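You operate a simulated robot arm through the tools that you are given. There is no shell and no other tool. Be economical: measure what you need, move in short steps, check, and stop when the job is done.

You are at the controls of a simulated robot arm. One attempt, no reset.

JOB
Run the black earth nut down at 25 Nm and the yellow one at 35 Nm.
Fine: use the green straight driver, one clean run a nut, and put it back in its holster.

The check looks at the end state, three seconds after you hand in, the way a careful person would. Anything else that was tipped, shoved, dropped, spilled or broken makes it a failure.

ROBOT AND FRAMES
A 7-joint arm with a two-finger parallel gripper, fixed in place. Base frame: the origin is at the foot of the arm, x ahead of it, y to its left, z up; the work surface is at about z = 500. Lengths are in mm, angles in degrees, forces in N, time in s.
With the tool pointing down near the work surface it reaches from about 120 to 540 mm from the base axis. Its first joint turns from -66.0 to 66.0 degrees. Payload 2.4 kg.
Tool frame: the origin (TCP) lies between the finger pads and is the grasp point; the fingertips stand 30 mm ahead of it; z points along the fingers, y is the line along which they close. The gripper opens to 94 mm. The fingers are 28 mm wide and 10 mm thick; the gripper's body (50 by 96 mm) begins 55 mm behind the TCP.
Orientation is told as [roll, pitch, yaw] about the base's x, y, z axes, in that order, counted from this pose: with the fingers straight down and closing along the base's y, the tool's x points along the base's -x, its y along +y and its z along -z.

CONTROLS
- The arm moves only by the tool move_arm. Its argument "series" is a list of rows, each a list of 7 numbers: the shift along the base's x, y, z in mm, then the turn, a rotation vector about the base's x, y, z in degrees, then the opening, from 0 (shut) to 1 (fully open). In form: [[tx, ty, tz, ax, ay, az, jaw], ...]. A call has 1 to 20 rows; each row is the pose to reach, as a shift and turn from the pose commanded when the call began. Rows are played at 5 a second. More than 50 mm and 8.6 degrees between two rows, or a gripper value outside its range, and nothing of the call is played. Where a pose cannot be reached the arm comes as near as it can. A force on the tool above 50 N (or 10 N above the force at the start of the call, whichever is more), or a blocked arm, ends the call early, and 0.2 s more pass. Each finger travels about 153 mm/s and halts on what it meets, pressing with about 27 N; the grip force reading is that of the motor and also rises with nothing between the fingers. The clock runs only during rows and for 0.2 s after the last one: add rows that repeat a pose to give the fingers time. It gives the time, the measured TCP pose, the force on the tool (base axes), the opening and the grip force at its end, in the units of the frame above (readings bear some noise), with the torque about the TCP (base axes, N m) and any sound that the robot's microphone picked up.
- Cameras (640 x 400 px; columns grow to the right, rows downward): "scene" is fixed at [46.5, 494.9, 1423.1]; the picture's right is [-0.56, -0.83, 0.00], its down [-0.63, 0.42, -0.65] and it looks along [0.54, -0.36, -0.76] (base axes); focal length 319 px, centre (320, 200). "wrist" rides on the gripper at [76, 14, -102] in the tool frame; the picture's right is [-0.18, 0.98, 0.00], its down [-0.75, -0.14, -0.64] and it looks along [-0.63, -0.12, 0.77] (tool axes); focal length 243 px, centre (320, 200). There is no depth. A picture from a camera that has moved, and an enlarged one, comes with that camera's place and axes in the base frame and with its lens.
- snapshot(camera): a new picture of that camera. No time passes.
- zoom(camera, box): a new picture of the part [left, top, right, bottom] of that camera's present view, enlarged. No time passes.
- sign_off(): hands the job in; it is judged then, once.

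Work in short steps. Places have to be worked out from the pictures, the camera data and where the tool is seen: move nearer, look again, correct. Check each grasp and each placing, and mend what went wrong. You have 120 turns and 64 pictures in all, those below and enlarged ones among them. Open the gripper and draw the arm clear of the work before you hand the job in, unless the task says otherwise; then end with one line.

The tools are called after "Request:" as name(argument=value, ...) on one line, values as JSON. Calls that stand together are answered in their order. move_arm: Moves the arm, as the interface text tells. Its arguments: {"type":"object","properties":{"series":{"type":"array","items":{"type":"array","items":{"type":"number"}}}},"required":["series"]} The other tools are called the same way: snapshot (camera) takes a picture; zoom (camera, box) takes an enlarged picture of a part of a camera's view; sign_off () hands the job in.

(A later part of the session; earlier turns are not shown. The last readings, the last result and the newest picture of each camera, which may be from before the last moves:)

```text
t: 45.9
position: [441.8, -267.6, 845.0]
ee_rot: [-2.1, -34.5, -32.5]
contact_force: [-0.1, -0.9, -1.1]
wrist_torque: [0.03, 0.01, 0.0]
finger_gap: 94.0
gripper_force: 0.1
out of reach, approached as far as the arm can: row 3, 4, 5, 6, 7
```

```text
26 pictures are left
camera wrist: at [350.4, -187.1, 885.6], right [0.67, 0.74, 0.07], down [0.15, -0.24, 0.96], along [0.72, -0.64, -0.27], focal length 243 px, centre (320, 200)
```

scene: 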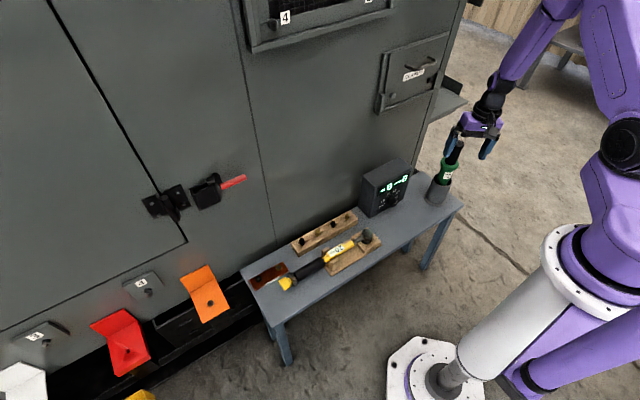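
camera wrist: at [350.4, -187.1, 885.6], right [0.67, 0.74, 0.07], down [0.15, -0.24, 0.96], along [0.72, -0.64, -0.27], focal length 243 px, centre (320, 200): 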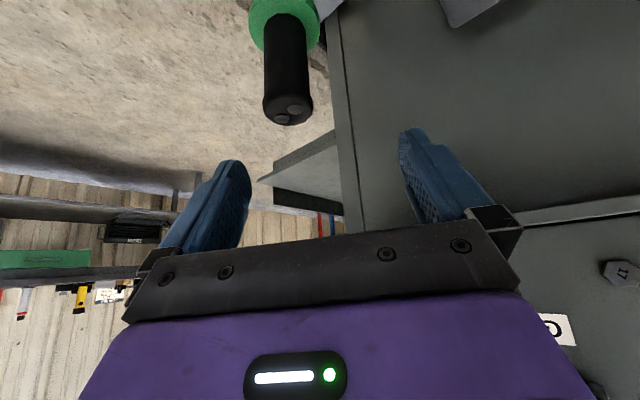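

Driver axis confirmed at ≈(448,-296). I centre laterally over it and descend in steps, fingers straddling the handle.

Request:
move_arm(series=[[3, -14, 0, 0, 0, 0, 1], [6, -28, -5, 0, 0, 0, 1], [6, -28, -25, 0, 0, 0, 1], [6, -28, -45, 0, 0, 0, 1], [6, -28, -60, 0, 0, 0, 1], [6, -28, -60, 0, 0, 0, 1]])

Request:
snapshot(camera="wrist")

Request:
zoom(camera="scene", box=[390, 100, 518, 220])

```text
t: 47.2
position: [472.5, -296.0, 805.9]
ee_rot: [-1.1, -34.6, -33.1]
contact_force: [-1.0, -0.3, -0.2]
wrist_torque: [-0.02, -0.03, -0.03]
finger_gap: 94.0
gripper_force: 0.0
out of reach, approached as far as the arm can: row 1, 2, 3, 4, 5, 6
```

```text
25 pictures are left
camera wrist: at [380.7, -215.8, 846.7], right [0.67, 0.74, 0.09], down [0.14, -0.24, 0.96], along [0.73, -0.63, -0.27], focal length 243 px, centre (320, 200)
```

wrist: 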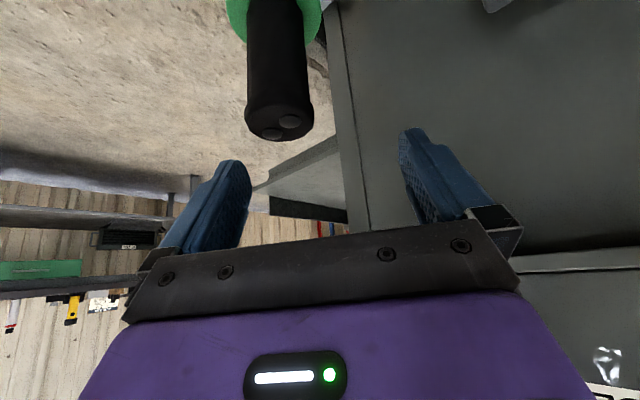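

```text
3.33 times, centred on (454, 160) of scene
camera zoom: at [46.5, 494.9, 1423.1], right [-0.56, -0.83, 0.0], down [-0.63, 0.42, -0.65], along [0.54, -0.36, -0.76], focal length 1062 px, centre (-127, 333)
```

zoom: 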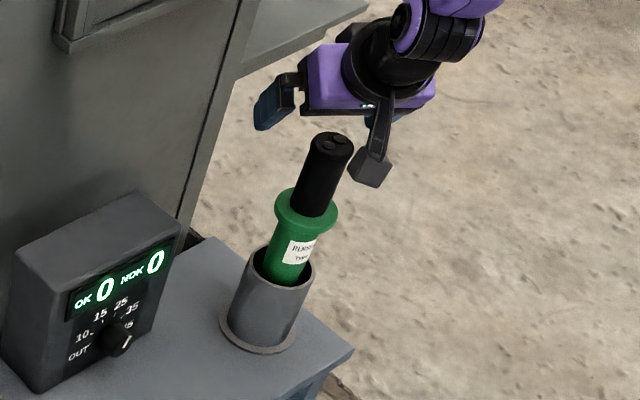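

Handle still clear. The arm wants less tilt at this radius: I reduce pitch to about -24 and go over the axis again.

Request:
move_arm(series=[[-8, 0, 9, 2.9, 4.5, 0, 1], [-16, 0, 12, 5.8, 8.9, 0, 1], [-24.5, 0, 12, 5.8, 8.9, 0, 1], [-24.5, 0, 12, 5.8, 8.9, 0, 1]])

```text
t: 48.2
position: [447.5, -295.3, 817.5]
ee_rot: [-0.2, -24.3, -33.3]
contact_force: [-1.4, 0.9, -0.8]
wrist_torque: [0.01, 0.02, -0.01]
finger_gap: 94.0
gripper_force: 0.1
```

Reached exactly. Descend partway and check the straddle.

Request:
move_arm(series=[[0, 0, -20, 0, 0, 0, 1], [0, 0, -38, 0, 0, 0, 1], [0, 0, -38, 0, 0, 0, 1]])

Request:
snapshot(camera="wrist")

Request:
zoom(camera="scene", box=[410, 100, 506, 190])

```text
t: 49.0
position: [448.3, -294.5, 780.4]
ee_rot: [-0.2, -24.3, -33.4]
contact_force: [0.1, -1.0, 0.1]
wrist_torque: [-0.01, 0.01, -0.01]
finger_gap: 94.2
gripper_force: 0.0
```

```text
23 pictures are left
camera wrist: at [362.4, -220.5, 841.6], right [0.68, 0.73, 0.07], down [0.28, -0.35, 0.9], along [0.68, -0.59, -0.44], focal length 243 px, centre (320, 200)
```

wrist: 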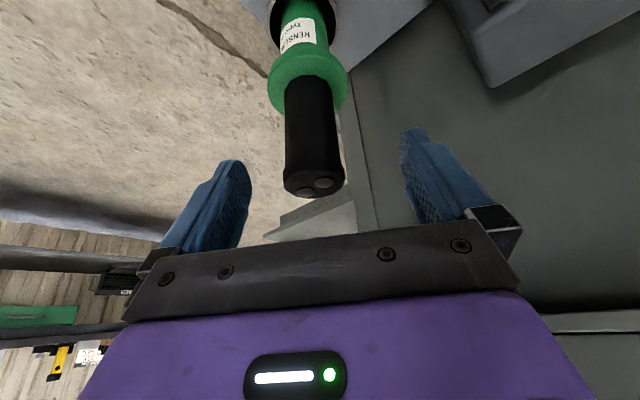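

```text
4.44 times, centred on (458, 145) of scene
camera zoom: at [46.5, 494.9, 1423.1], right [-0.56, -0.83, 0.0], down [-0.63, 0.42, -0.65], along [0.54, -0.36, -0.76], focal length 1416 px, centre (-293, 444)
```

zoom: 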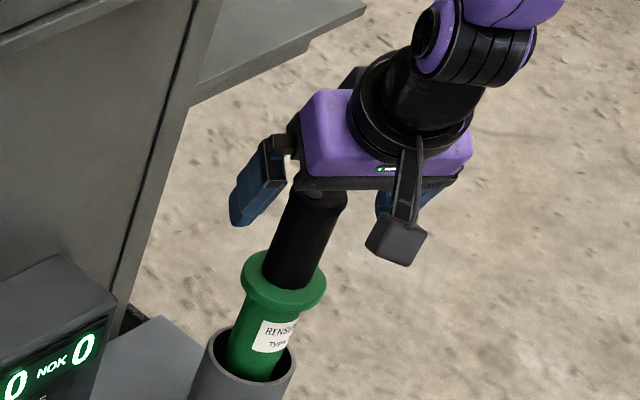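

Handle is well centred between the fingers. Descend 40 mm more to the grip height, watching force.

Request:
move_arm(series=[[0, 0, -15, 0, 0, 0, 1], [0, 0, -30, 0, 0, 0, 1], [0, 0, -40, 0, 0, 0, 1], [0, 0, -40, 0, 0, 0, 1]])

Request:
snapshot(camera="wrist")

```text
t: 50.0
position: [447.6, -293.9, 741.9]
ee_rot: [-0.7, -24.2, -33.2]
contact_force: [0.7, 0.0, -0.1]
wrist_torque: [-0.04, -0.03, -0.01]
finger_gap: 94.2
gripper_force: 0.0
```

```text
21 pictures are left
camera wrist: at [364.2, -219.4, 802.7], right [0.68, 0.73, 0.06], down [0.28, -0.34, 0.9], along [0.67, -0.59, -0.44], focal length 243 px, centre (320, 200)
```

wrist: 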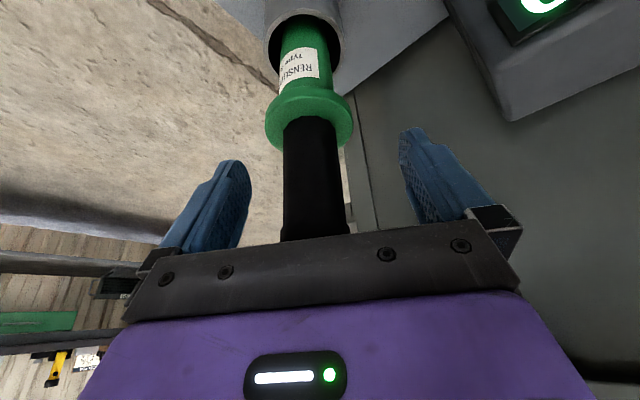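

No contact; close on the handle.

Request:
move_arm(series=[[0, 0, 0, 0, 0, 0, 0.6], [0, 0, 0, 0, 0, 0, 0.2], [0, 0, 0, 0, 0, 0, 0], [0, 0, 0, 0, 0, 0, 0], [0, 0, 0, 0, 0, 0, 0]])

```text
t: 51.2
position: [448.2, -295.6, 741.5]
ee_rot: [-0.7, -24.2, -33.3]
contact_force: [-0.9, -2.1, 2.5]
wrist_torque: [-0.35, 0.09, -0.03]
finger_gap: 37.2
gripper_force: 26.8
```

Held (37 mm). Lift straight up in steps.

Request:
move_arm(series=[[0, 0, 15, 0, 0, 0, 0], [0, 0, 30, 0, 0, 0, 0], [0, 0, 45, 0, 0, 0, 0], [0, 0, 60, 0, 0, 0, 0], [0, 0, 75, 0, 0, 0, 0], [0, 0, 75, 0, 0, 0, 0]])

Request:
zoom(camera="scene", box=[390, 70, 518, 220])

```text
t: 52.6
position: [447.4, -293.9, 816.0]
ee_rot: [-0.2, -24.3, -33.3]
contact_force: [0.7, 0.1, -8.9]
wrist_torque: [0.11, 0.1, -0.03]
finger_gap: 36.9
gripper_force: 26.5
```

```text
2.67 times, centred on (454, 145) of scene
camera zoom: at [46.6, 494.8, 1423.1], right [-0.56, -0.83, 0.0], down [-0.63, 0.42, -0.65], along [0.54, -0.36, -0.76], focal length 850 px, centre (-37, 347)
```

zoom: 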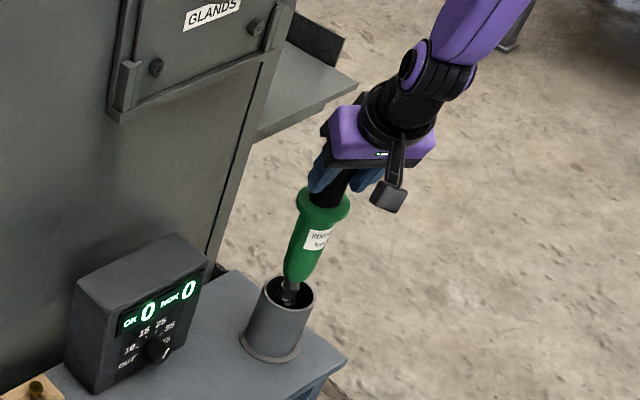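

The socket tip is at the holster rim; 60 mm more lift.

Request:
move_arm(series=[[0, 0, 15, 0, 0, 0, 0], [0, 0, 30, 0, 0, 0, 0], [0, 0, 45, 0, 0, 0, 0], [0, 0, 60, 0, 0, 0, 0], [0, 0, 60, 0, 0, 0, 0]])

Request:
zoom(camera="scene", box=[390, 70, 518, 220])

```text
t: 53.9
position: [447.7, -295.3, 875.8]
ee_rot: [-0.3, -24.3, -33.4]
contact_force: [0.4, 0.5, -8.4]
wrist_torque: [0.09, 0.11, 0.03]
finger_gap: 37.0
gripper_force: 26.3
```

```text
2.67 times, centred on (454, 145) of scene
camera zoom: at [46.6, 494.8, 1423.1], right [-0.56, -0.83, 0.0], down [-0.63, 0.42, -0.65], along [0.54, -0.36, -0.76], focal length 850 px, centre (-37, 347)
```

zoom: 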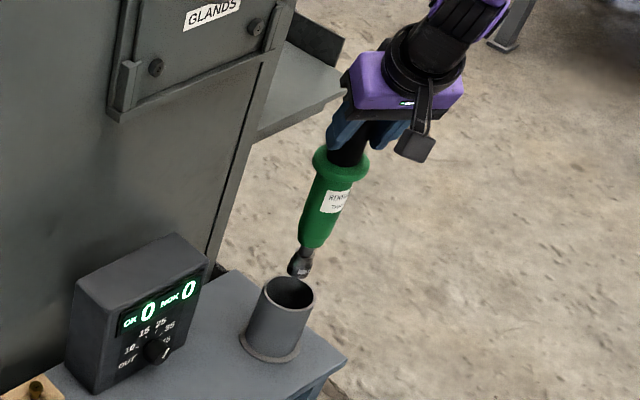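

Out of the holster; tip is ≈214 mm below the TCP. I draw it inward to r≈470 with less tilt before swinging round.

Request:
move_arm(series=[[-14, 9, 5, 1.6, 2.5, 0, 0], [-28, 18, 10, 3.3, 5, 0, 0], [-42, 28, 10, 5, 7.5, 0, 0], [-57, 37, 10, 6.6, 10, 0, 0], [-57, 37, 10, 6.6, 10, 0, 0]])

```text
t: 55.0
position: [397.0, -263.1, 885.2]
ee_rot: [-0.6, -13.9, -33.3]
contact_force: [-0.3, -0.3, -8.0]
wrist_torque: [0.02, 0.03, 0.0]
finger_gap: 37.0
gripper_force: 26.9
out of reach, approached as far as the arm can: row 4, 5
```

Swing the arm round to bearing +37° along an arc at r≈476, tip at z≈674 and inside the controller.

Request:
move_arm(series=[[22.9, 38.9, 2, 0, 0, 5.42, 0], [42.1, 79.4, 4, 0, 0, 10.84, 0], [57.5, 121.6, 5, 0, 0, 16.26, 0], [68.9, 165.8, 5, 0, 0, 21.68, 0], [76, 210, 5, 0, 0, 27.1, 0], [78.9, 254.8, 5, 0, 0, 32.5, 0], [77.6, 299.6, 5, 0, 0, 37.9, 0], [72, 344.5, 5, 0, 0, 43.36, 0], [62.1, 388.7, 5, 0, 0, 48.8, 0], [48.3, 431.4, 5, 0, 0, 54.2, 0], [30.5, 472.5, 5, 0, 0, 59.6, 0], [8.9, 511.8, 5, 0, 0, 65, 0], [-16.4, 548.9, 5, 0, 0, 70.4, 0], [-16.4, 548.9, 5, 0, 0, 70.4, 0]])

```text
t: 58.0
position: [378.9, 285.7, 889.0]
ee_rot: [-0.2, -12.2, 37.0]
contact_force: [0.3, 0.0, -8.3]
wrist_torque: [0.01, 0.03, 0.0]
finger_gap: 36.8
gripper_force: 27.4
```

Swung cleanly. Extend toward the black nut, restoring the driver to vertical (pitch -24), staying high.

Request:
move_arm(series=[[24, 18, -5, 1.2, -1.6, 0, 0], [48, 36, -15, 2.4, -3.2, 0, 0], [72, 54, -25, 3.6, -4.8, 0, 0], [96, 72, -35, 4.8, -6.4, 0, 0], [120, 90, -45, 6, -8, 0, 0], [130, 98, -55, 7.3, -9.7, 0, 0], [130, 98, -55, 7.3, -9.7, 0, 0]])

Request:
snapshot(camera="wrist")

Request:
snapshot(camera="scene")

```text
t: 59.6
position: [510.0, 384.7, 836.4]
ee_rot: [-0.2, -24.5, 37.0]
contact_force: [-0.3, 0.2, -7.5]
wrist_torque: [-0.11, 0.14, 0.02]
finger_gap: 36.6
gripper_force: 27.1
```

```text
18 pictures are left
camera wrist: at [412.0, 329.1, 897.0], right [-0.46, 0.89, 0.07], down [0.42, 0.14, 0.9], along [0.79, 0.44, -0.44], focal length 243 px, centre (320, 200)
```

wrist: 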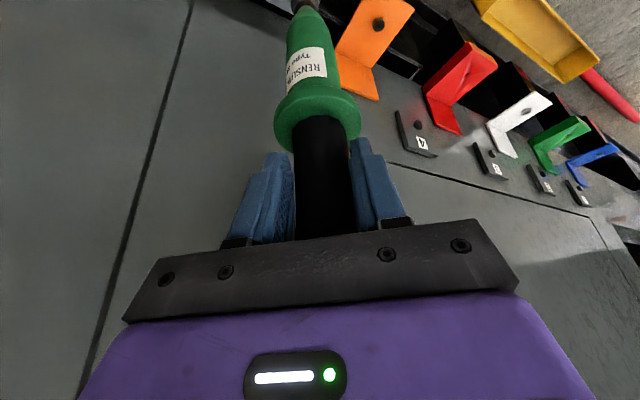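

```text
17 pictures are left
```

scene: 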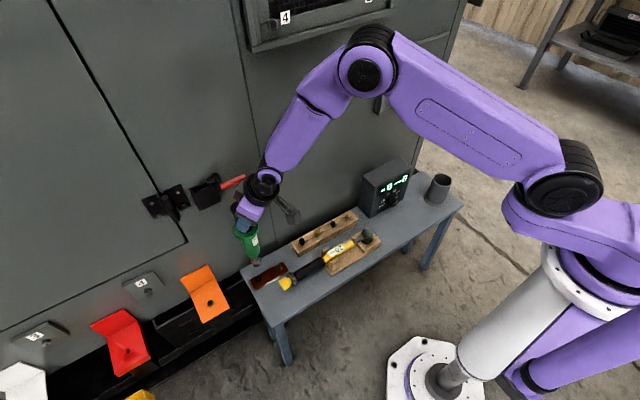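

Good reach, driver hanging vertical. Zoom the scene on tip and earth bar.

Request:
zoom(camera="scene", box=[222, 190, 318, 300])

```text
3.64 times, centred on (270, 245) of scene
camera zoom: at [46.6, 495.0, 1423.1], right [-0.56, -0.83, 0.0], down [-0.63, 0.42, -0.65], along [0.54, -0.36, -0.76], focal length 1158 px, centre (502, 36)
```

zoom: 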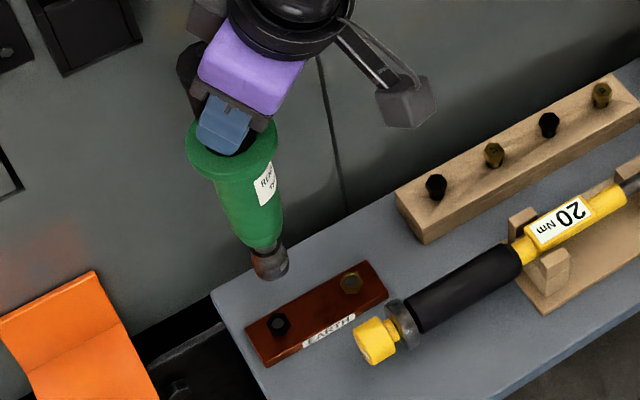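

Move over the black nut (tip ≈25 mm above it) for a differential look.

Request:
move_arm(series=[[8, 2, -20, 0, 0, 0, 0], [15.5, 3.5, -40, 0, 0, 0, 0], [15.5, 3.5, -62, 0, 0, 0, 0], [15.5, 3.5, -62, 0, 0, 0, 0]])

Request:
zoom(camera="scene", box=[234, 235, 298, 290])

Request:
zoom(camera="wrist", box=[240, 0, 400, 100])

```text
t: 60.6
position: [526.8, 387.0, 772.2]
ee_rot: [-0.1, -24.6, 37.0]
contact_force: [0.3, -0.1, -8.5]
wrist_torque: [-0.06, 0.12, -0.01]
finger_gap: 36.6
gripper_force: 26.9
```

```text
7.27 times, centred on (266, 262) of scene
camera zoom: at [46.6, 495.0, 1423.1], right [-0.56, -0.83, 0.0], down [-0.63, 0.42, -0.65], along [0.54, -0.36, -0.76], focal length 2317 px, centre (713, -254)
```

zoom: 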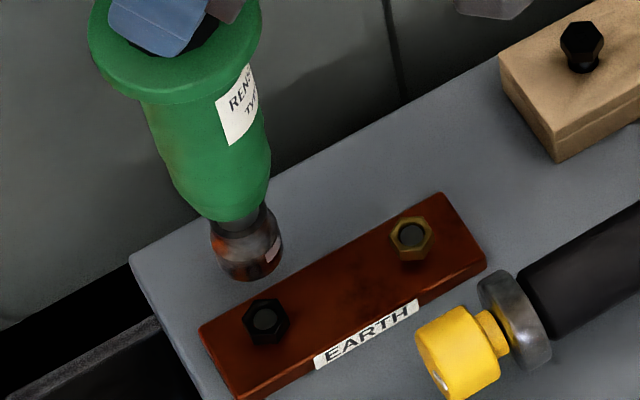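

```text
4.00 times, centred on (320, 50) of wrist
camera zoom: at [429.4, 332.4, 834.0], right [-0.46, 0.89, 0.07], down [0.42, 0.14, 0.9], along [0.79, 0.44, -0.44], focal length 970 px, centre (320, 800)
```

zoom: 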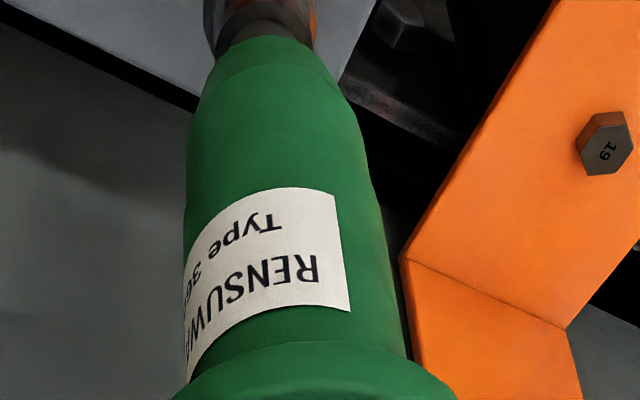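

Geometry check: driver is vertical but its axis sits ~13 mm outward of the TCP. Tip is about 13 mm too far in x and 4 mm short in y of the black nut; I correct and lower 22 mm.

Request:
move_arm(series=[[-7, 2, 0, 0, 0, 0, 0], [-13, 4, 0, 0, 0, 0, 0], [-13, 4, -11, 0, 0, 0, 0], [-13, 4, -22, 0, 0, 0, 0], [-13, 4, -22, 0, 0, 0, 0]])

Request:
zoom(camera="scene", box=[242, 260, 282, 290])

```text
t: 61.9
position: [515.6, 394.3, 755.8]
ee_rot: [-0.2, -25.5, 37.0]
contact_force: [4.7, -2.3, 35.8]
wrist_torque: [0.11, -1.15, -0.14]
finger_gap: 37.0
gripper_force: 27.0
```

```text
13.33 times, centred on (262, 275) of scene
camera zoom: at [45.9, 494.4, 1423.3], right [-0.56, -0.83, 0.0], down [-0.63, 0.42, -0.65], along [0.54, -0.36, -0.76], focal length 4248 px, centre (1093, -800)
```

zoom: 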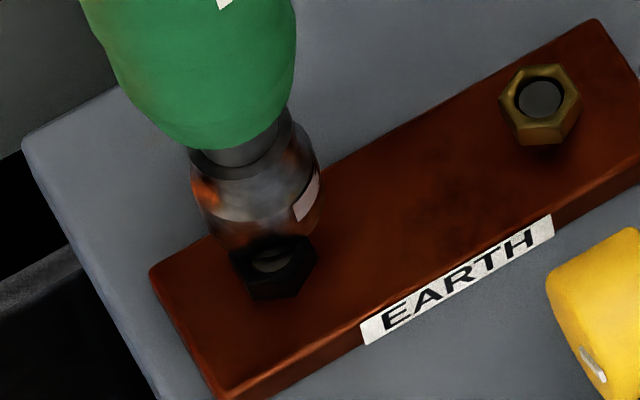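

Socket rim touched the nut early: it is still ~15–19 mm too far toward +x. I lift off and shift by (-15,+3), then look again.

Request:
move_arm(series=[[0, 0, 12, 0, 0, 0, 0], [-8, 2, 14, 0, 0, 0, 0], [-15, 3, 14, 0, 0, 0, 0], [-15, 3, 14, 0, 0, 0, 0]])

Request:
zoom(camera="scene", box=[242, 260, 282, 290])

```text
t: 62.9
position: [498.2, 393.8, 763.0]
ee_rot: [-0.2, -24.4, 36.9]
contact_force: [0.2, 1.2, -8.2]
wrist_torque: [-0.11, 0.15, -0.01]
finger_gap: 36.8
gripper_force: 27.0
```

```text
13.33 times, centred on (262, 275) of scene
camera zoom: at [46.6, 495.0, 1423.1], right [-0.56, -0.83, 0.0], down [-0.63, 0.42, -0.65], along [0.54, -0.36, -0.76], focal length 4248 px, centre (1093, -800)
```

zoom: 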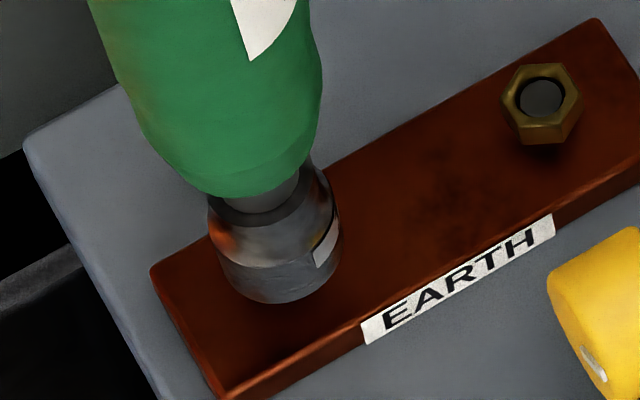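

The tip now overshoots by about 7 mm in x. Correct +7.4 and lower gently until contact.

Request:
move_arm(series=[[4, 0, 0, 0, 0, 0, 0], [7.4, 0, 0, 0, 0, 0, 0], [7.4, 0, -4, 0, 0, 0, 0], [7.4, 0, -8, 0, 0, 0, 0], [7.4, 0, -11, 0, 0, 0, 0], [7.4, 0, -11, 0, 0, 0, 0]])

Request:
zoom(camera="scene", box=[242, 260, 282, 290])

```text
t: 64.2
position: [505.0, 395.1, 754.1]
ee_rot: [-0.2, -24.5, 36.9]
contact_force: [-2.6, -0.9, -2.6]
wrist_torque: [-0.14, 0.59, 0.0]
finger_gap: 36.7
gripper_force: 27.1
```

```text
13.33 times, centred on (262, 275) of scene
camera zoom: at [46.5, 494.9, 1423.1], right [-0.56, -0.83, 0.0], down [-0.63, 0.42, -0.65], along [0.54, -0.36, -0.76], focal length 4248 px, centre (1093, -800)
```

zoom: 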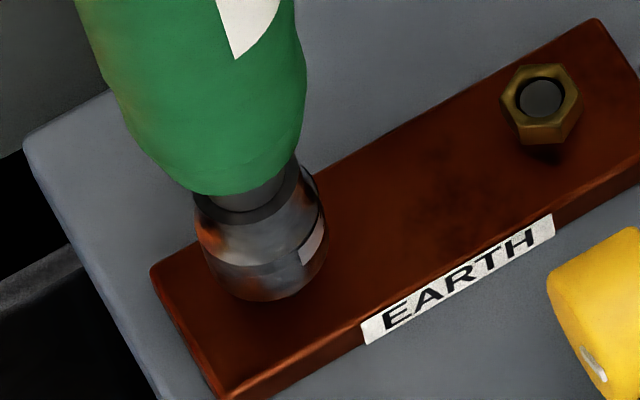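

Socket now sits over the nut (centre within ~1 mm). Press down a few mm more.

Request:
move_arm(series=[[0, 0, -2, 0, 0, 0, 0], [0, 0, -4, 0, 0, 0, 0], [0, 0, -6, 0, 0, 0, 0], [0, 0, -6, 0, 0, 0, 0]])

```text
t: 65.2
position: [504.5, 394.2, 748.5]
ee_rot: [-0.2, -24.5, 37.1]
contact_force: [-1.3, 0.7, -7.7]
wrist_torque: [0.14, 0.29, 0.04]
finger_gap: 36.2
gripper_force: 27.4
```

No resistance: the socket is going down over the nut. Continue.

Request:
move_arm(series=[[0, 0, -2, 0, 0, 0, 0], [0, 0, -4, 0, 0, 0, 0], [0, 0, -6, 0, 0, 0, 0], [0, 0, -8, 0, 0, 0, 0], [0, 0, -8, 0, 0, 0, 0]])

```text
t: 66.5
position: [508.1, 397.8, 743.9]
ee_rot: [-0.2, -25.4, 37.0]
contact_force: [0.8, 1.3, 34.0]
wrist_torque: [0.81, -0.6, -0.1]
finger_gap: 36.6
gripper_force: 27.1
```

42 N of downward load at z≈744, no sound yet. Check the seat.

Request:
zoom(camera="scene", box=[242, 260, 282, 290])

```text
13.33 times, centred on (262, 275) of scene
camera zoom: at [45.9, 494.5, 1423.3], right [-0.56, -0.83, 0.0], down [-0.63, 0.42, -0.65], along [0.54, -0.36, -0.76], focal length 4248 px, centre (1093, -800)
```

zoom: 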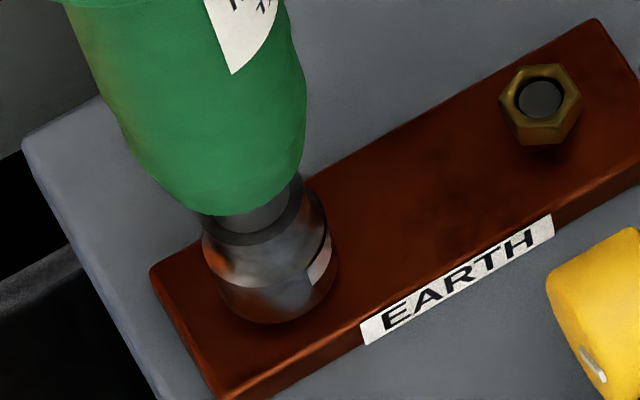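

Socket is around the nut at bar level. I hold the push for a couple of seconds and listen.

Request:
move_arm(series=[[0, 0, -1, 0, 0, 0, 0], [0, 0, -1.5, 0, 0, 0, 0], [0, 0, -1.5, 0, 0, 0, 0], [0, 0, -1.5, 0, 0, 0, 0], [0, 0, -1.5, 0, 0, 0, 0], [0, 0, -1.5, 0, 0, 0, 0], [0, 0, -1.5, 0, 0, 0, 0], [0, 0, -1.5, 0, 0, 0, 0], [0, 0, -1.5, 0, 0, 0, 0], [0, 0, -1.5, 0, 0, 0, 0]])

Request:
zoom(camera="scene", box=[368, 160, 424, 210])

```text
t: 68.7
position: [507.6, 396.9, 742.3]
ee_rot: [-0.2, -25.3, 37.0]
contact_force: [1.1, 2.1, 34.5]
wrist_torque: [0.73, -0.52, -0.06]
finger_gap: 36.2
gripper_force: 26.9
```

```text
8.00 times, centred on (396, 185) of scene
camera zoom: at [45.9, 494.5, 1423.3], right [-0.56, -0.83, 0.0], down [-0.63, 0.42, -0.65], along [0.54, -0.36, -0.76], focal length 2549 px, centre (-288, 320)
```

zoom: 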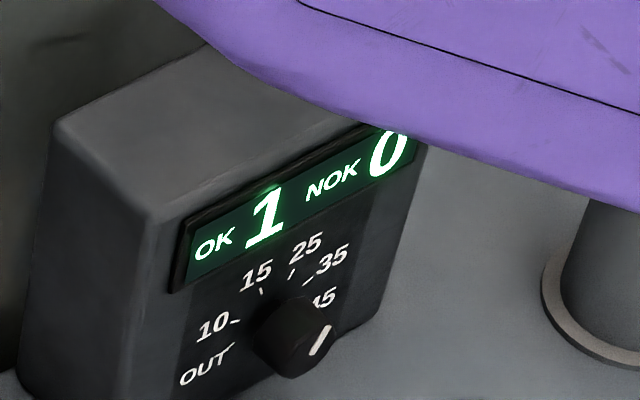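

OK count is 1, NOK 0 – the run happened. But the pointer looks possibly past 25, so I measure it closely.

Request:
zoom(camera="scene", box=[380, 186, 412, 206])

```text
16.00 times, centred on (396, 196) of scene
camera zoom: at [45.9, 494.5, 1423.3], right [-0.56, -0.83, 0.0], down [-0.63, 0.42, -0.65], along [0.54, -0.36, -0.76], focal length 5097 px, centre (-896, 264)
```

zoom: 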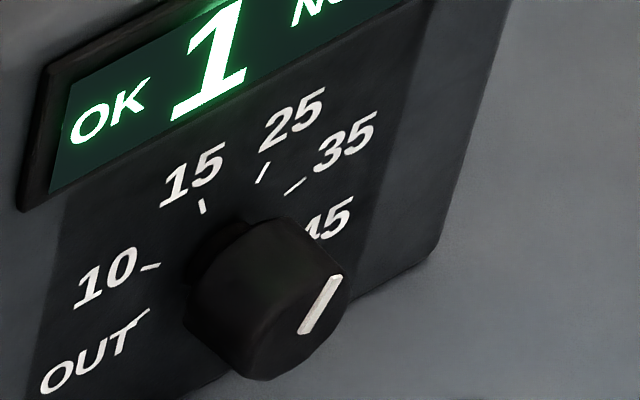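

Pointer direction matches the 25 tick (≈+27°). So black is done at 25. Lift the driver straight up off the nut.

Request:
move_arm(series=[[0, 0, 6, 0, 0, 0, 0], [0, 0, 14, 0, 0, 0, 0], [0, 0, 30, 0, 0, 0, 0], [0, 0, 60, 0, 0, 0, 0], [0, 0, 95, 0, 0, 0, 0], [0, 0, 95, 0, 0, 0, 0]])

Request:
zoom(camera="scene", box=[220, 190, 316, 300])

```text
t: 70.0
position: [507.0, 395.1, 831.5]
ee_rot: [-0.2, -24.4, 37.0]
contact_force: [0.1, 0.0, -9.3]
wrist_torque: [-0.11, 0.14, -0.01]
finger_gap: 36.1
gripper_force: 26.9
```

```text
3.64 times, centred on (268, 245) of scene
camera zoom: at [46.6, 495.0, 1423.1], right [-0.56, -0.83, 0.0], down [-0.63, 0.42, -0.65], along [0.54, -0.36, -0.76], focal length 1158 px, centre (509, 36)
```

zoom: 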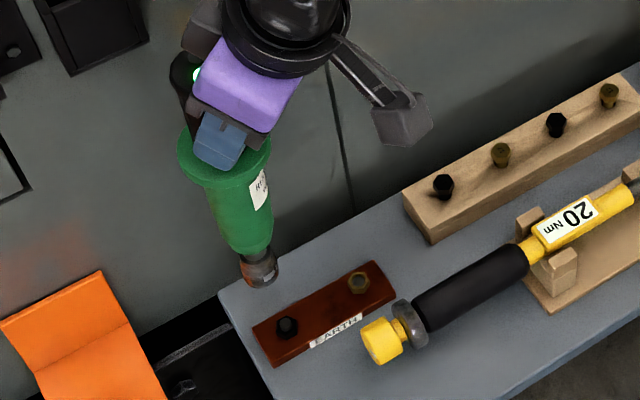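

Nut is off the socket cleanly. Retract inward, reversing the path.

Request:
move_arm(series=[[0, 0, 30, 0, 0, 0, 0], [-25, -21, 45, -1.4, 1.9, 0, 0], [-51, -43, 57, -2.8, 3.8, 0, 0], [-77, -65, 57, -4.3, 5.7, 0, 0], [-103, -87, 57, -5.8, 7.7, 0, 0], [-128, -109.4, 57, -7.3, 9.7, 0, 0], [-128, -109.4, 57, -7.3, 9.7, 0, 0]])

```text
t: 71.7
position: [377.0, 283.6, 890.6]
ee_rot: [-0.2, -12.5, 37.0]
contact_force: [-0.3, 0.4, -8.5]
wrist_torque: [-0.05, 0.03, -0.02]
finger_gap: 36.0
gripper_force: 26.7
```

Swing back along the arc to the holster side.

Request:
move_arm(series=[[25.3, -37.1, 0, 0, 0, -5.42, 0], [46.9, -76.4, 0, 0, 0, -10.84, 0], [64.7, -117.5, 0, 0, 0, -16.26, 0], [78.5, -160.2, 0, 0, 0, -21.68, 0], [88.4, -204.4, 0, 0, 0, -27.1, 0], [94, -249.3, 0, 0, 0, -32.5, 0], [95.3, -294.1, 0, 0, 0, -37.9, 0], [92.4, -338.9, 0, 0, 0, -43.36, 0], [85.3, -383.1, 0, 0, 0, -48.8, 0], [73.9, -427.3, 0, 0, 0, -54.2, 0], [58.5, -469.5, 0, 0, 0, -59.6, 0], [39.3, -510, 0, 0, 0, -65, 0], [16.4, -548.9, 0, 0, 0, -70.4, 0], [16.4, -548.9, 0, 0, 0, -70.4, 0]])

```text
t: 74.7
position: [390.1, -264.5, 890.7]
ee_rot: [-0.2, -12.3, -33.4]
contact_force: [0.1, 0.2, -8.6]
wrist_torque: [0.02, 0.04, 0.02]
finger_gap: 36.0
gripper_force: 27.1
```

Extend out over the holster, driver back to vertical.

Request:
move_arm(series=[[14, -8, 0, -1.7, -2.5, 0, 0], [28, -15, 0, -3.3, -5, 0, 0], [42, -23, 0, -5, -7.5, 0, 0], [57.5, -31, -5, -6.6, -10, 0, 0], [57.5, -31, -5, -6.6, -10, 0, 0]])

Request:
zoom(camera="scene", box=[390, 70, 518, 220])

```text
t: 75.8
position: [450.9, -293.4, 885.0]
ee_rot: [-0.2, -24.3, -33.4]
contact_force: [0.0, 0.1, -7.7]
wrist_torque: [0.14, 0.15, -0.05]
finger_gap: 35.7
gripper_force: 27.4
```

```text
2.67 times, centred on (454, 145) of scene
camera zoom: at [46.6, 494.8, 1423.1], right [-0.56, -0.83, 0.0], down [-0.63, 0.42, -0.65], along [0.54, -0.36, -0.76], focal length 850 px, centre (-37, 347)
```

zoom: 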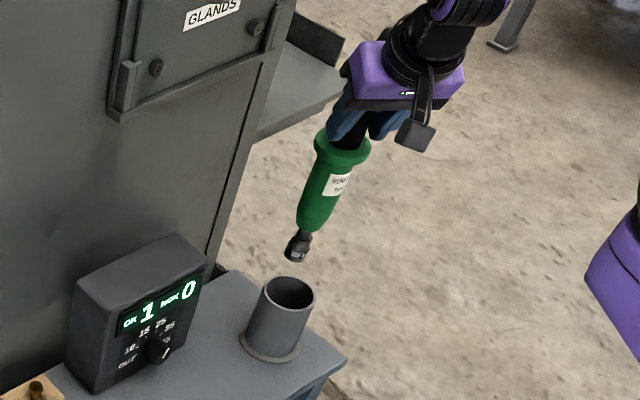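

Tip hangs slightly to the left (~1.5°) after the run; I compensate a little and lower into the holster.

Request:
move_arm(series=[[-2, -2.5, -10, -1.2, 0.8, 0, 0], [-2, -2.5, -30, -1.2, 0.8, 0, 0], [-2, -2.5, -50, -1.2, 0.8, 0, 0], [-2, -2.5, -70, -1.2, 0.8, 0, 0], [-2, -2.5, -90, -1.2, 0.8, 0, 0], [-2, -2.5, -110, -1.2, 0.8, 0, 0], [-2, -2.5, -125, -1.2, 0.8, 0, 0], [-2, -2.5, -125, -1.2, 0.8, 0, 0]])

```text
t: 77.7
position: [450.1, -298.2, 761.1]
ee_rot: [-1.8, -24.4, -32.7]
contact_force: [-0.8, 0.4, -8.9]
wrist_torque: [0.11, 0.13, 0.0]
finger_gap: 35.8
gripper_force: 26.8
```

Free of contact at z=761; lower the last part slowly until it bears.

Request:
move_arm(series=[[0, 0, -5, 0, 0, 0, 0], [0, 0, -10, 0, 0, 0, 0], [0, 0, -15, 0, 0, 0, 0], [0, 0, -19, 0, 0, 0, 0], [0, 0, -19, 0, 0, 0, 0]])

```text
t: 78.8
position: [449.8, -298.4, 741.2]
ee_rot: [-1.8, -24.3, -32.7]
contact_force: [0.6, 0.2, -8.6]
wrist_torque: [0.12, 0.16, 0.02]
finger_gap: 35.7
gripper_force: 26.9
```

Request:
move_arm(series=[[0, 0, -3, 0, 0, 0, 0], [0, 0, -6, 0, 0, 0, 0], [0, 0, -9, 0, 0, 0, 0], [0, 0, -9, 0, 0, 0, 0]])

```text
t: 79.8
position: [447.6, -298.1, 732.9]
ee_rot: [-1.8, -24.3, -32.6]
contact_force: [-1.2, 0.3, -5.2]
wrist_torque: [0.15, 0.35, -0.02]
finger_gap: 35.5
gripper_force: 27.7
```

Just beginning to bear. 3 mm more.

Request:
move_arm(series=[[0, 0, -2, 0, 0, 0, 0], [0, 0, -3.5, 0, 0, 0, 0], [0, 0, -3.5, 0, 0, 0, 0]])

```text
t: 80.7
position: [450.4, -300.5, 731.2]
ee_rot: [-1.9, -25.0, -32.7]
contact_force: [-0.1, -1.7, 36.7]
wrist_torque: [-0.26, -0.6, -0.09]
finger_gap: 35.3
gripper_force: 27.2
```

Seated (36 N). Relieve, open, and rise straight up.

Request:
move_arm(series=[[0, 0, 3, 0, 0, 0, 0], [0, 0, 3, 0, 0, 0, 0.5], [0, 0, 3, 0, 0, 0, 1], [0, 0, 3, 0, 0, 0, 1], [0, 0, 20, 0, 0, 0, 1], [0, 0, 45, 0, 0, 0, 1], [0, 0, 70, 0, 0, 0, 1], [0, 0, 90, 0, 0, 0, 1], [0, 0, 90, 0, 0, 0, 1]])

Request:
snapshot(camera="wrist")

```text
t: 82.7
position: [447.7, -296.9, 817.8]
ee_rot: [-1.8, -24.3, -32.7]
contact_force: [0.8, -0.6, -0.1]
wrist_torque: [0.02, 0.03, -0.02]
finger_gap: 93.9
gripper_force: 0.1
```

```text
5 pictures are left
camera wrist: at [364.4, -221.0, 878.3], right [0.68, 0.73, 0.05], down [0.29, -0.33, 0.9], along [0.67, -0.6, -0.44], focal length 243 px, centre (320, 200)
```

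wrist: 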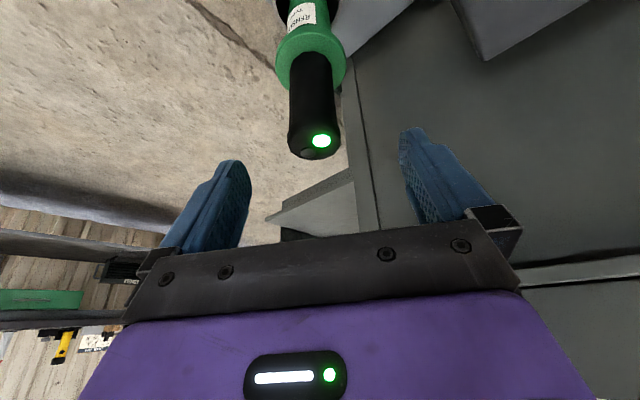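

Driver is back in its holster with a green OK light on its head. Now swing over to the controller again, high.

Request:
move_arm(series=[[0, 0, 30, 0, 0, 0, 1], [0, 0, 55, 0, 0, 0, 1], [4, 30, 55, 0, 0.8, 5.6, 1], [8, 60, 50, 0, 1.6, 11.1, 1], [12, 90, 45, 0, 2.4, 16.7, 1], [16, 120, 35, 0, 3.2, 22.2, 1], [20, 150, 20, 0, 4, 27.8, 1], [22, 178, 0, -0.1, 4.7, 33.3, 1], [22, 178, 0, -0.1, 4.7, 33.3, 1]])

```text
t: 84.7
position: [469.5, -120.4, 817.3]
ee_rot: [-3.3, -19.9, 1.3]
contact_force: [-0.4, 0.8, -0.1]
wrist_torque: [0.02, 0.01, 0.01]
finger_gap: 93.9
gripper_force: 0.0
```

Orientation matches the knob-grip pose. Descend in front of the panel and advance straight onto the knob, jaw 0.75.

Request:
move_arm(series=[[-2.6, 4.7, -45, 0, 0, 0, 0.75], [-2.6, 4.7, -90, 0, 0, 0, 0.75], [-2.6, 4.7, -135, 0, 0, 0, 0.75], [-2.6, 4.7, -175, 0, 0, 0, 0.75], [-2.6, 4.7, -184.8, 0, 0, 0, 0.75], [4, 3.7, -203, 0, 0, 0, 0.75], [10, 2.8, -220, 0, 0, 0, 0.75], [17, 1.8, -238, 0, 0, 0, 0.75], [23, 0.9, -255.3, 0, 0, 0, 0.75], [23, 0.9, -255.3, 0, 0, 0, 0.75]])

```text
t: 86.8
position: [494.2, -118.7, 562.6]
ee_rot: [-3.3, -19.9, 1.1]
contact_force: [0.6, 0.0, 0.3]
wrist_torque: [0.01, -0.01, 0.04]
finger_gap: 70.4
gripper_force: 0.0
```

In place, no contact. Two bites of 20°.

Request:
move_arm(series=[[-1, 0.6, 0, -6.7, 0, 0, 0.75], [-1, 1.6, -0.4, -13.3, 0, 0, 0.75], [-1, 2.7, -0.7, -20, 0, 0, 0.75], [-1, 2.7, -0.7, -20, 0, 0, 0.25], [-1, 2.7, -0.7, -20, 0, 0, 0.25], [-1, 2.7, -0.7, -20, 0, 0, 0.25], [-1, 1.6, -0.4, -13.3, 0, 0, 0.25], [-1, 0.6, 0, -6.7, 0, 0, 0.25], [-1, -0.5, 0, 0, 0, 0, 0.25], [-1, -0.5, 0, 0, 0, 0, 0.25], [-1, -0.5, 0, 0, 0, 0, 0.75], [-1, -0.5, 0, 0, 0, 0, 0.75]])

Request:
move_arm(series=[[0, 1.1, 0, -6.7, 0, 0, 0.75], [0, 2.1, -0.4, -13.3, 0, 0, 0.75], [0, 3.2, -0.7, -20, 0, 0, 0.75], [0, 3.2, -0.7, -20, 0, 0, 0.25], [0, 3.2, -0.7, -20, 0, 0, 0.25], [0, 3.2, -0.7, -20, 0, 0, 0.25], [0, 2.1, -0.4, -13.3, 0, 0, 0.25], [0, 1.1, 0, -6.7, 0, 0, 0.25], [0, 0, 0, 0, 0, 0, 0.25], [0, 0, 0, 0, 0, 0, 0.25], [0, 0, 0, 0, 0, 0, 0.75], [0, 0, 0, 0, 0, 0, 0.75]])

Request:
zoom(camera="wrist", box=[200, 60, 456, 220])

```text
t: 89.5
position: [493.1, -119.2, 564.0]
ee_rot: [-3.3, -19.7, 1.2]
contact_force: [0.1, -0.1, -0.2]
wrist_torque: [0.03, 0.03, 0.0]
finger_gap: 70.6
gripper_force: 0.0
```

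```text
t: 92.0
position: [493.3, -117.9, 562.5]
ee_rot: [-3.4, -19.8, 1.3]
contact_force: [-0.1, -0.3, 0.9]
wrist_torque: [0.02, 0.0, -0.02]
finger_gap: 70.8
gripper_force: 0.0
```

```text
2.50 times, centred on (328, 140) of wrist
camera zoom: at [387.1, -99.7, 631.8], right [0.17, 0.99, 0.01], down [0.49, -0.09, 0.87], along [0.85, -0.14, -0.5], focal length 606 px, centre (300, 350)
```

zoom: 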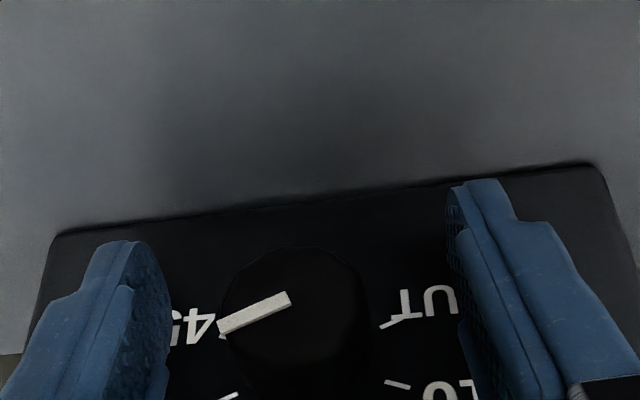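

Pointer ≈ +70°, i.e. on 35 (67.5°). Back straight out along the tool axis and up.

Request:
move_arm(series=[[-6, 0.9, 17, 0, 0, 0, 0.75], [-13, 1.9, 35, 0, 0, 0, 0.75], [-19, 2.8, 52, 0, 0, 0, 0.75], [-25.6, 3.8, 70.5, 0, 0, 0, 0.75], [-25, 2, 110, 0, 0, 0, 0.9], [-24, 0, 155, 0, 0, 0, 1], [-23, -1, 205, 0, 0, 0, 1], [-23, -1, 255, 0, 0, 0, 1], [-23, -1, 255, 0, 0, 0, 1]])

```text
t: 94.0
position: [470.5, -119.5, 819.1]
ee_rot: [-3.3, -19.9, 1.1]
contact_force: [-0.3, -0.1, -0.2]
wrist_torque: [-0.03, 0.03, 0.02]
finger_gap: 94.0
gripper_force: 0.1
```

Return over the driver, high first.

Request:
move_arm(series=[[-2, -28, 20, 0.3, -0.9, -5.5, 1], [-6, -58, 35, 0.6, -1.8, -11, 1], [-10, -88, 45, 0.9, -2.7, -16.6, 1], [-14, -118, 50, 1.2, -3.6, -22.2, 1], [-18, -148, 53, 1.5, -4.5, -27.8, 1], [-22.9, -179.2, 53, 1.8, -5.3, -33.3, 1], [-22.9, -179.2, 25, 1.8, -5.3, -33.3, 1], [-22.9, -179.2, -2, 1.8, -5.3, -33.3, 1], [-22.9, -179.2, -2, 1.8, -5.3, -33.3, 1]])

```text
t: 96.0
position: [447.6, -298.7, 817.8]
ee_rot: [0.1, -24.3, -33.5]
contact_force: [-0.1, -0.2, 0.4]
wrist_torque: [0.03, -0.01, 0.0]
finger_gap: 94.1
gripper_force: 0.2
```

Exactly placed. Descend over the handle to z≈735 and close.

Request:
move_arm(series=[[0, 0, -20, 0, 0, 0, 1], [0, 0, -40, 0, 0, 0, 1], [0, 0, -55, 0, 0, 0, 1], [0, 0, -70, 0, 0, 0, 1], [0, 0, -82, 0, 0, 0, 1], [0, 0, -82, 0, 0, 0, 1], [0, 0, -82, 0, 0, 0, 0.5], [0, 0, -82, 0, 0, 0, 0.2], [0, 0, -82, 0, 0, 0, 0], [0, 0, -82, 0, 0, 0, 0], [0, 0, -82, 0, 0, 0, 0]])

```text
t: 98.5
position: [448.2, -300.6, 733.8]
ee_rot: [0.1, -24.5, -33.5]
contact_force: [0.0, -2.0, 0.0]
wrist_torque: [-0.37, -0.1, -0.07]
finger_gap: 35.7
gripper_force: 27.2
```

Held. Lift straight out.

Request:
move_arm(series=[[0, 0, 15, 0, 0, 0, 0], [0, 0, 30, 0, 0, 0, 0], [0, 0, 50, 0, 0, 0, 0], [0, 0, 70, 0, 0, 0, 0], [0, 0, 90, 0, 0, 0, 0], [0, 0, 110, 0, 0, 0, 0], [0, 0, 130, 0, 0, 0, 0], [0, 0, 149, 0, 0, 0, 0], [0, 0, 149, 0, 0, 0, 0]])

```text
t: 100.5
position: [448.2, -298.5, 883.7]
ee_rot: [0.1, -24.4, -33.5]
contact_force: [-0.8, -0.3, -8.6]
wrist_torque: [0.13, 0.18, 0.01]
finger_gap: 35.4
gripper_force: 27.1
```

Weight carried. Retract inward.

Request:
move_arm(series=[[-14, 9, 3, 1.6, 2.5, 0, 0], [-28, 18, 6, 3.3, 5, 0, 0], [-42, 28, 8, 5, 7.5, 0, 0], [-55, 36, 8, 6.4, 9.7, 0, 0], [-55, 36, 8, 6.4, 9.7, 0, 0]])

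```text
t: 101.7
position: [391.8, -262.4, 890.4]
ee_rot: [0.1, -12.8, -33.5]
contact_force: [0.1, 0.4, -8.3]
wrist_torque: [0.04, 0.04, 0.01]
finger_gap: 35.4
gripper_force: 27.0
```

Swing round to the earth bar along the same arc.

Request:
move_arm(series=[[22.9, 38.9, 0, 0, 0, 5.42, 0], [42.1, 79.4, 0, 0, 0, 10.84, 0], [57.5, 121.6, 0, 0, 0, 16.26, 0], [68.9, 165.8, 0, 0, 0, 21.68, 0], [76, 210, 0, 0, 0, 27.1, 0], [78.9, 254.8, 0, 0, 0, 32.5, 0], [77.6, 299.6, 0, 0, 0, 37.9, 0], [72, 344.5, 0, 0, 0, 43.36, 0], [62.1, 388.7, 0, 0, 0, 48.8, 0], [48.3, 431.4, 0, 0, 0, 54.2, 0], [30.5, 472.5, 0, 0, 0, 59.6, 0], [8.9, 511.8, 0, 0, 0, 65, 0], [-13, 545, 0, 0, 0, 70.5, 0], [-13, 545, 0, 0, 0, 70.5, 0]])

```text
t: 104.7
position: [379.5, 282.6, 891.4]
ee_rot: [0.1, -12.8, 37.1]
contact_force: [0.7, -0.4, -7.7]
wrist_torque: [0.01, 0.06, 0.0]
finger_gap: 35.3
gripper_force: 27.5
```

Extend to above the yellow nut (TCP ≈ (504.5,324.7), 70 mm in -y from the black one), driver vertical, then zoom.

Request:
move_arm(series=[[20, 7, 0, 1.1, -1.5, 0, 0], [41, 14, -10, 2.3, -3.1, 0, 0], [62, 21, -30, 3.5, -4.6, 0, 0], [83, 28, -55, 4.7, -6.2, 0, 0], [104, 35, -80, 5.9, -7.8, 0, 0], [125, 42, -105, 7, -9.3, 0, 0], [125, 42, -119, 7, -9.3, 0, 0], [125, 42, -119, 7, -9.3, 0, 0]])

Request:
zoom(camera="scene", box=[258, 245, 298, 275])

```text
t: 106.5
position: [505.1, 324.7, 771.8]
ee_rot: [0.1, -24.5, 37.1]
contact_force: [0.2, -0.2, -7.8]
wrist_torque: [-0.15, 0.17, 0.0]
finger_gap: 35.5
gripper_force: 26.7
```

```text
13.33 times, centred on (278, 260) of scene
camera zoom: at [46.6, 495.0, 1423.1], right [-0.56, -0.83, 0.0], down [-0.63, 0.42, -0.65], along [0.54, -0.36, -0.76], focal length 4248 px, centre (880, -600)
```

zoom: 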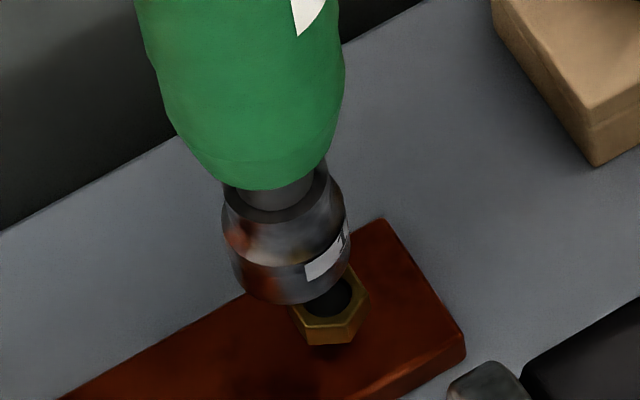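

Socket needs about (-2.5,-4.6) mm. Apply and lower to just above the nut.

Request:
move_arm(series=[[-2.5, -4.6, 0, 0, 0, 0, 0], [-2.5, -4.6, -8, 0, 0, 0, 0], [-2.5, -4.6, -14, 0, 0, 0, 0], [-2.5, -4.6, -20, 0, 0, 0, 0], [-2.5, -4.6, -20, 0, 0, 0, 0]])

Request:
zoom(camera="scene", box=[258, 245, 298, 275])

```text
t: 107.7
position: [501.7, 320.0, 752.2]
ee_rot: [0.1, -24.4, 37.2]
contact_force: [-3.6, -0.5, -0.5]
wrist_torque: [-0.1, 0.83, 0.08]
finger_gap: 35.3
gripper_force: 27.0
```

```text
13.33 times, centred on (278, 260) of scene
camera zoom: at [46.4, 494.9, 1423.1], right [-0.56, -0.83, 0.0], down [-0.63, 0.42, -0.65], along [0.54, -0.36, -0.76], focal length 4248 px, centre (880, -600)
```

zoom: 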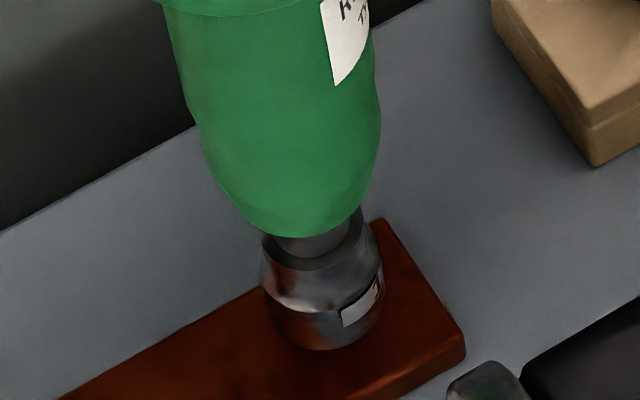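

Socket is centred on the nut within a millimetre, light contact. Press down as on the first nut.

Request:
move_arm(series=[[0, 0, -2, 0, 0, 0, 0], [0, 0, -4, 0, 0, 0, 0], [0, 0, -6, 0, 0, 0, 0], [0, 0, -6, 0, 0, 0, 0]])

```text
t: 108.7
position: [500.4, 319.2, 746.1]
ee_rot: [0.1, -24.3, 36.9]
contact_force: [0.7, 1.9, -8.5]
wrist_torque: [0.01, 0.21, 0.02]
finger_gap: 35.3
gripper_force: 27.2
```

It slides over the nut freely, as before. Press to the bar.

Request:
move_arm(series=[[0, 0, -2, 0, 0, 0, 0], [0, 0, -4, 0, 0, 0, 0], [0, 0, -6, 0, 0, 0, 0], [0, 0, -8, 0, 0, 0, 0], [0, 0, -8, 0, 0, 0, 0]])

```text
t: 109.8
position: [503.9, 320.8, 742.5]
ee_rot: [0.1, -25.2, 36.9]
contact_force: [1.2, 0.6, 35.3]
wrist_torque: [0.65, -0.83, -0.03]
finger_gap: 35.5
gripper_force: 27.1
```

Same load as on the first nut; hold the push for two seconds.

Request:
move_arm(series=[[0, 0, -1, 0, 0, 0, 0], [0, 0, -1.5, 0, 0, 0, 0], [0, 0, -1.5, 0, 0, 0, 0], [0, 0, -1.5, 0, 0, 0, 0], [0, 0, -1.5, 0, 0, 0, 0], [0, 0, -1.5, 0, 0, 0, 0], [0, 0, -1.5, 0, 0, 0, 0], [0, 0, -1.5, 0, 0, 0, 0], [0, 0, -1.5, 0, 0, 0, 0], [0, 0, -1.5, 0, 0, 0, 0]])

Request:
zoom(camera="scene", box=[374, 170, 422, 206])

```text
t: 112.0
position: [503.9, 321.4, 741.2]
ee_rot: [0.1, -25.1, 37.1]
contact_force: [0.9, 0.1, 35.4]
wrist_torque: [0.57, -0.66, 0.0]
finger_gap: 35.8
gripper_force: 26.8
```

```text
11.11 times, centred on (398, 188) of scene
camera zoom: at [45.9, 494.5, 1423.3], right [-0.56, -0.83, 0.0], down [-0.63, 0.42, -0.65], along [0.54, -0.36, -0.76], focal length 3540 px, centre (-547, 333)
```

zoom: 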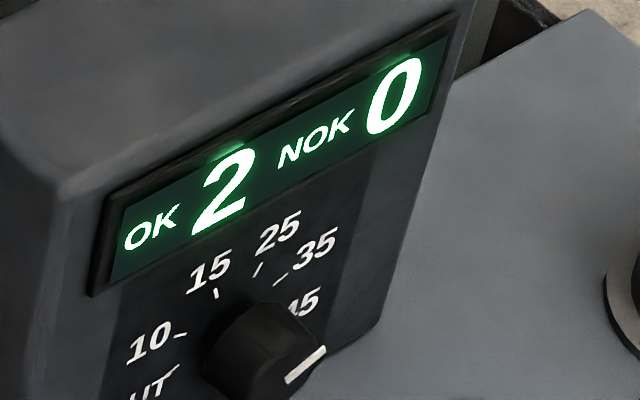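

OK 2, NOK 0, pointer aligned with 35. Both runs clean. Lift straight up off the nut.

Request:
move_arm(series=[[0, 0, 6, 0, 0, 0, 0], [0, 0, 14, 0, 0, 0, 0], [0, 0, 30, 0, 0, 0, 0], [0, 0, 60, 0, 0, 0, 0], [0, 0, 95, 0, 0, 0, 0], [0, 0, 125, 0, 0, 0, 0], [0, 0, 125, 0, 0, 0, 0]])

```text
t: 113.7
position: [499.6, 318.2, 858.7]
ee_rot: [0.1, -24.3, 37.1]
contact_force: [0.4, 0.6, -8.8]
wrist_torque: [-0.18, 0.18, -0.01]
finger_gap: 35.3
gripper_force: 27.2
```

Retract inward.

Request:
move_arm(series=[[-24, -7, 15, -1.4, 1.9, 0, 0], [-48, -14, 32, -2.8, 3.7, 0, 0], [-72, -21, 32, -4.2, 5.6, 0, 0], [-96, -28, 32, -5.6, 7.4, 0, 0], [-120, -35.6, 32, -7, 9.3, 0, 0], [-120, -35.6, 32, -7, 9.3, 0, 0]])

```text
t: 115.0
position: [380.4, 284.1, 891.9]
ee_rot: [0.1, -12.8, 37.0]
contact_force: [0.0, 0.5, -8.2]
wrist_torque: [-0.09, 0.08, -0.02]
finger_gap: 35.6
gripper_force: 26.5
```

Swing back to the holster.

Request:
move_arm(series=[[25, -37, 0, 0, 0, -5.42, 0], [46.5, -76, 0, 0, 0, -10.84, 0], [64, -117, 0, 0, 0, -16.26, 0], [77.5, -159.5, 0, 0, 0, -21.68, 0], [87, -203.5, 0, 0, 0, -27.1, 0], [92.5, -248, 0, 0, 0, -32.5, 0], [93.5, -292.5, 0, 0, 0, -37.9, 0], [90.5, -337, 0, 0, 0, -43.36, 0], [83, -381, 0, 0, 0, -48.8, 0], [71.5, -425, 0, 0, 0, -54.2, 0], [56, -467, 0, 0, 0, -59.6, 0], [36.5, -507, 0, 0, 0, -65, 0], [12.5, -545, 0, 0, 0, -70.5, 0], [12.5, -545, 0, 0, 0, -70.5, 0]])

```text
t: 118.0
position: [394.7, -263.3, 894.3]
ee_rot: [0.1, -12.8, -33.6]
contact_force: [0.1, -0.2, -8.6]
wrist_torque: [0.03, 0.11, 0.01]
finger_gap: 35.6
gripper_force: 26.7
```

Extend over the holster.

Request:
move_arm(series=[[14, -9, 0, -1.6, -2.5, 0, 0], [28, -18, -3, -3.3, -5, 0, 0], [42, -28, -6, -5, -7.5, 0, 0], [55, -36, -8, -6.4, -9.7, 0, 0], [55, -36, -8, -6.4, -9.7, 0, 0], [55, -36, -8, -6.4, -9.7, 0, 0]])

```text
t: 119.5
position: [449.8, -297.3, 885.1]
ee_rot: [0.1, -24.5, -33.6]
contact_force: [-0.3, 0.3, -8.1]
wrist_torque: [0.14, 0.2, -0.04]
finger_gap: 35.4
gripper_force: 26.9
```

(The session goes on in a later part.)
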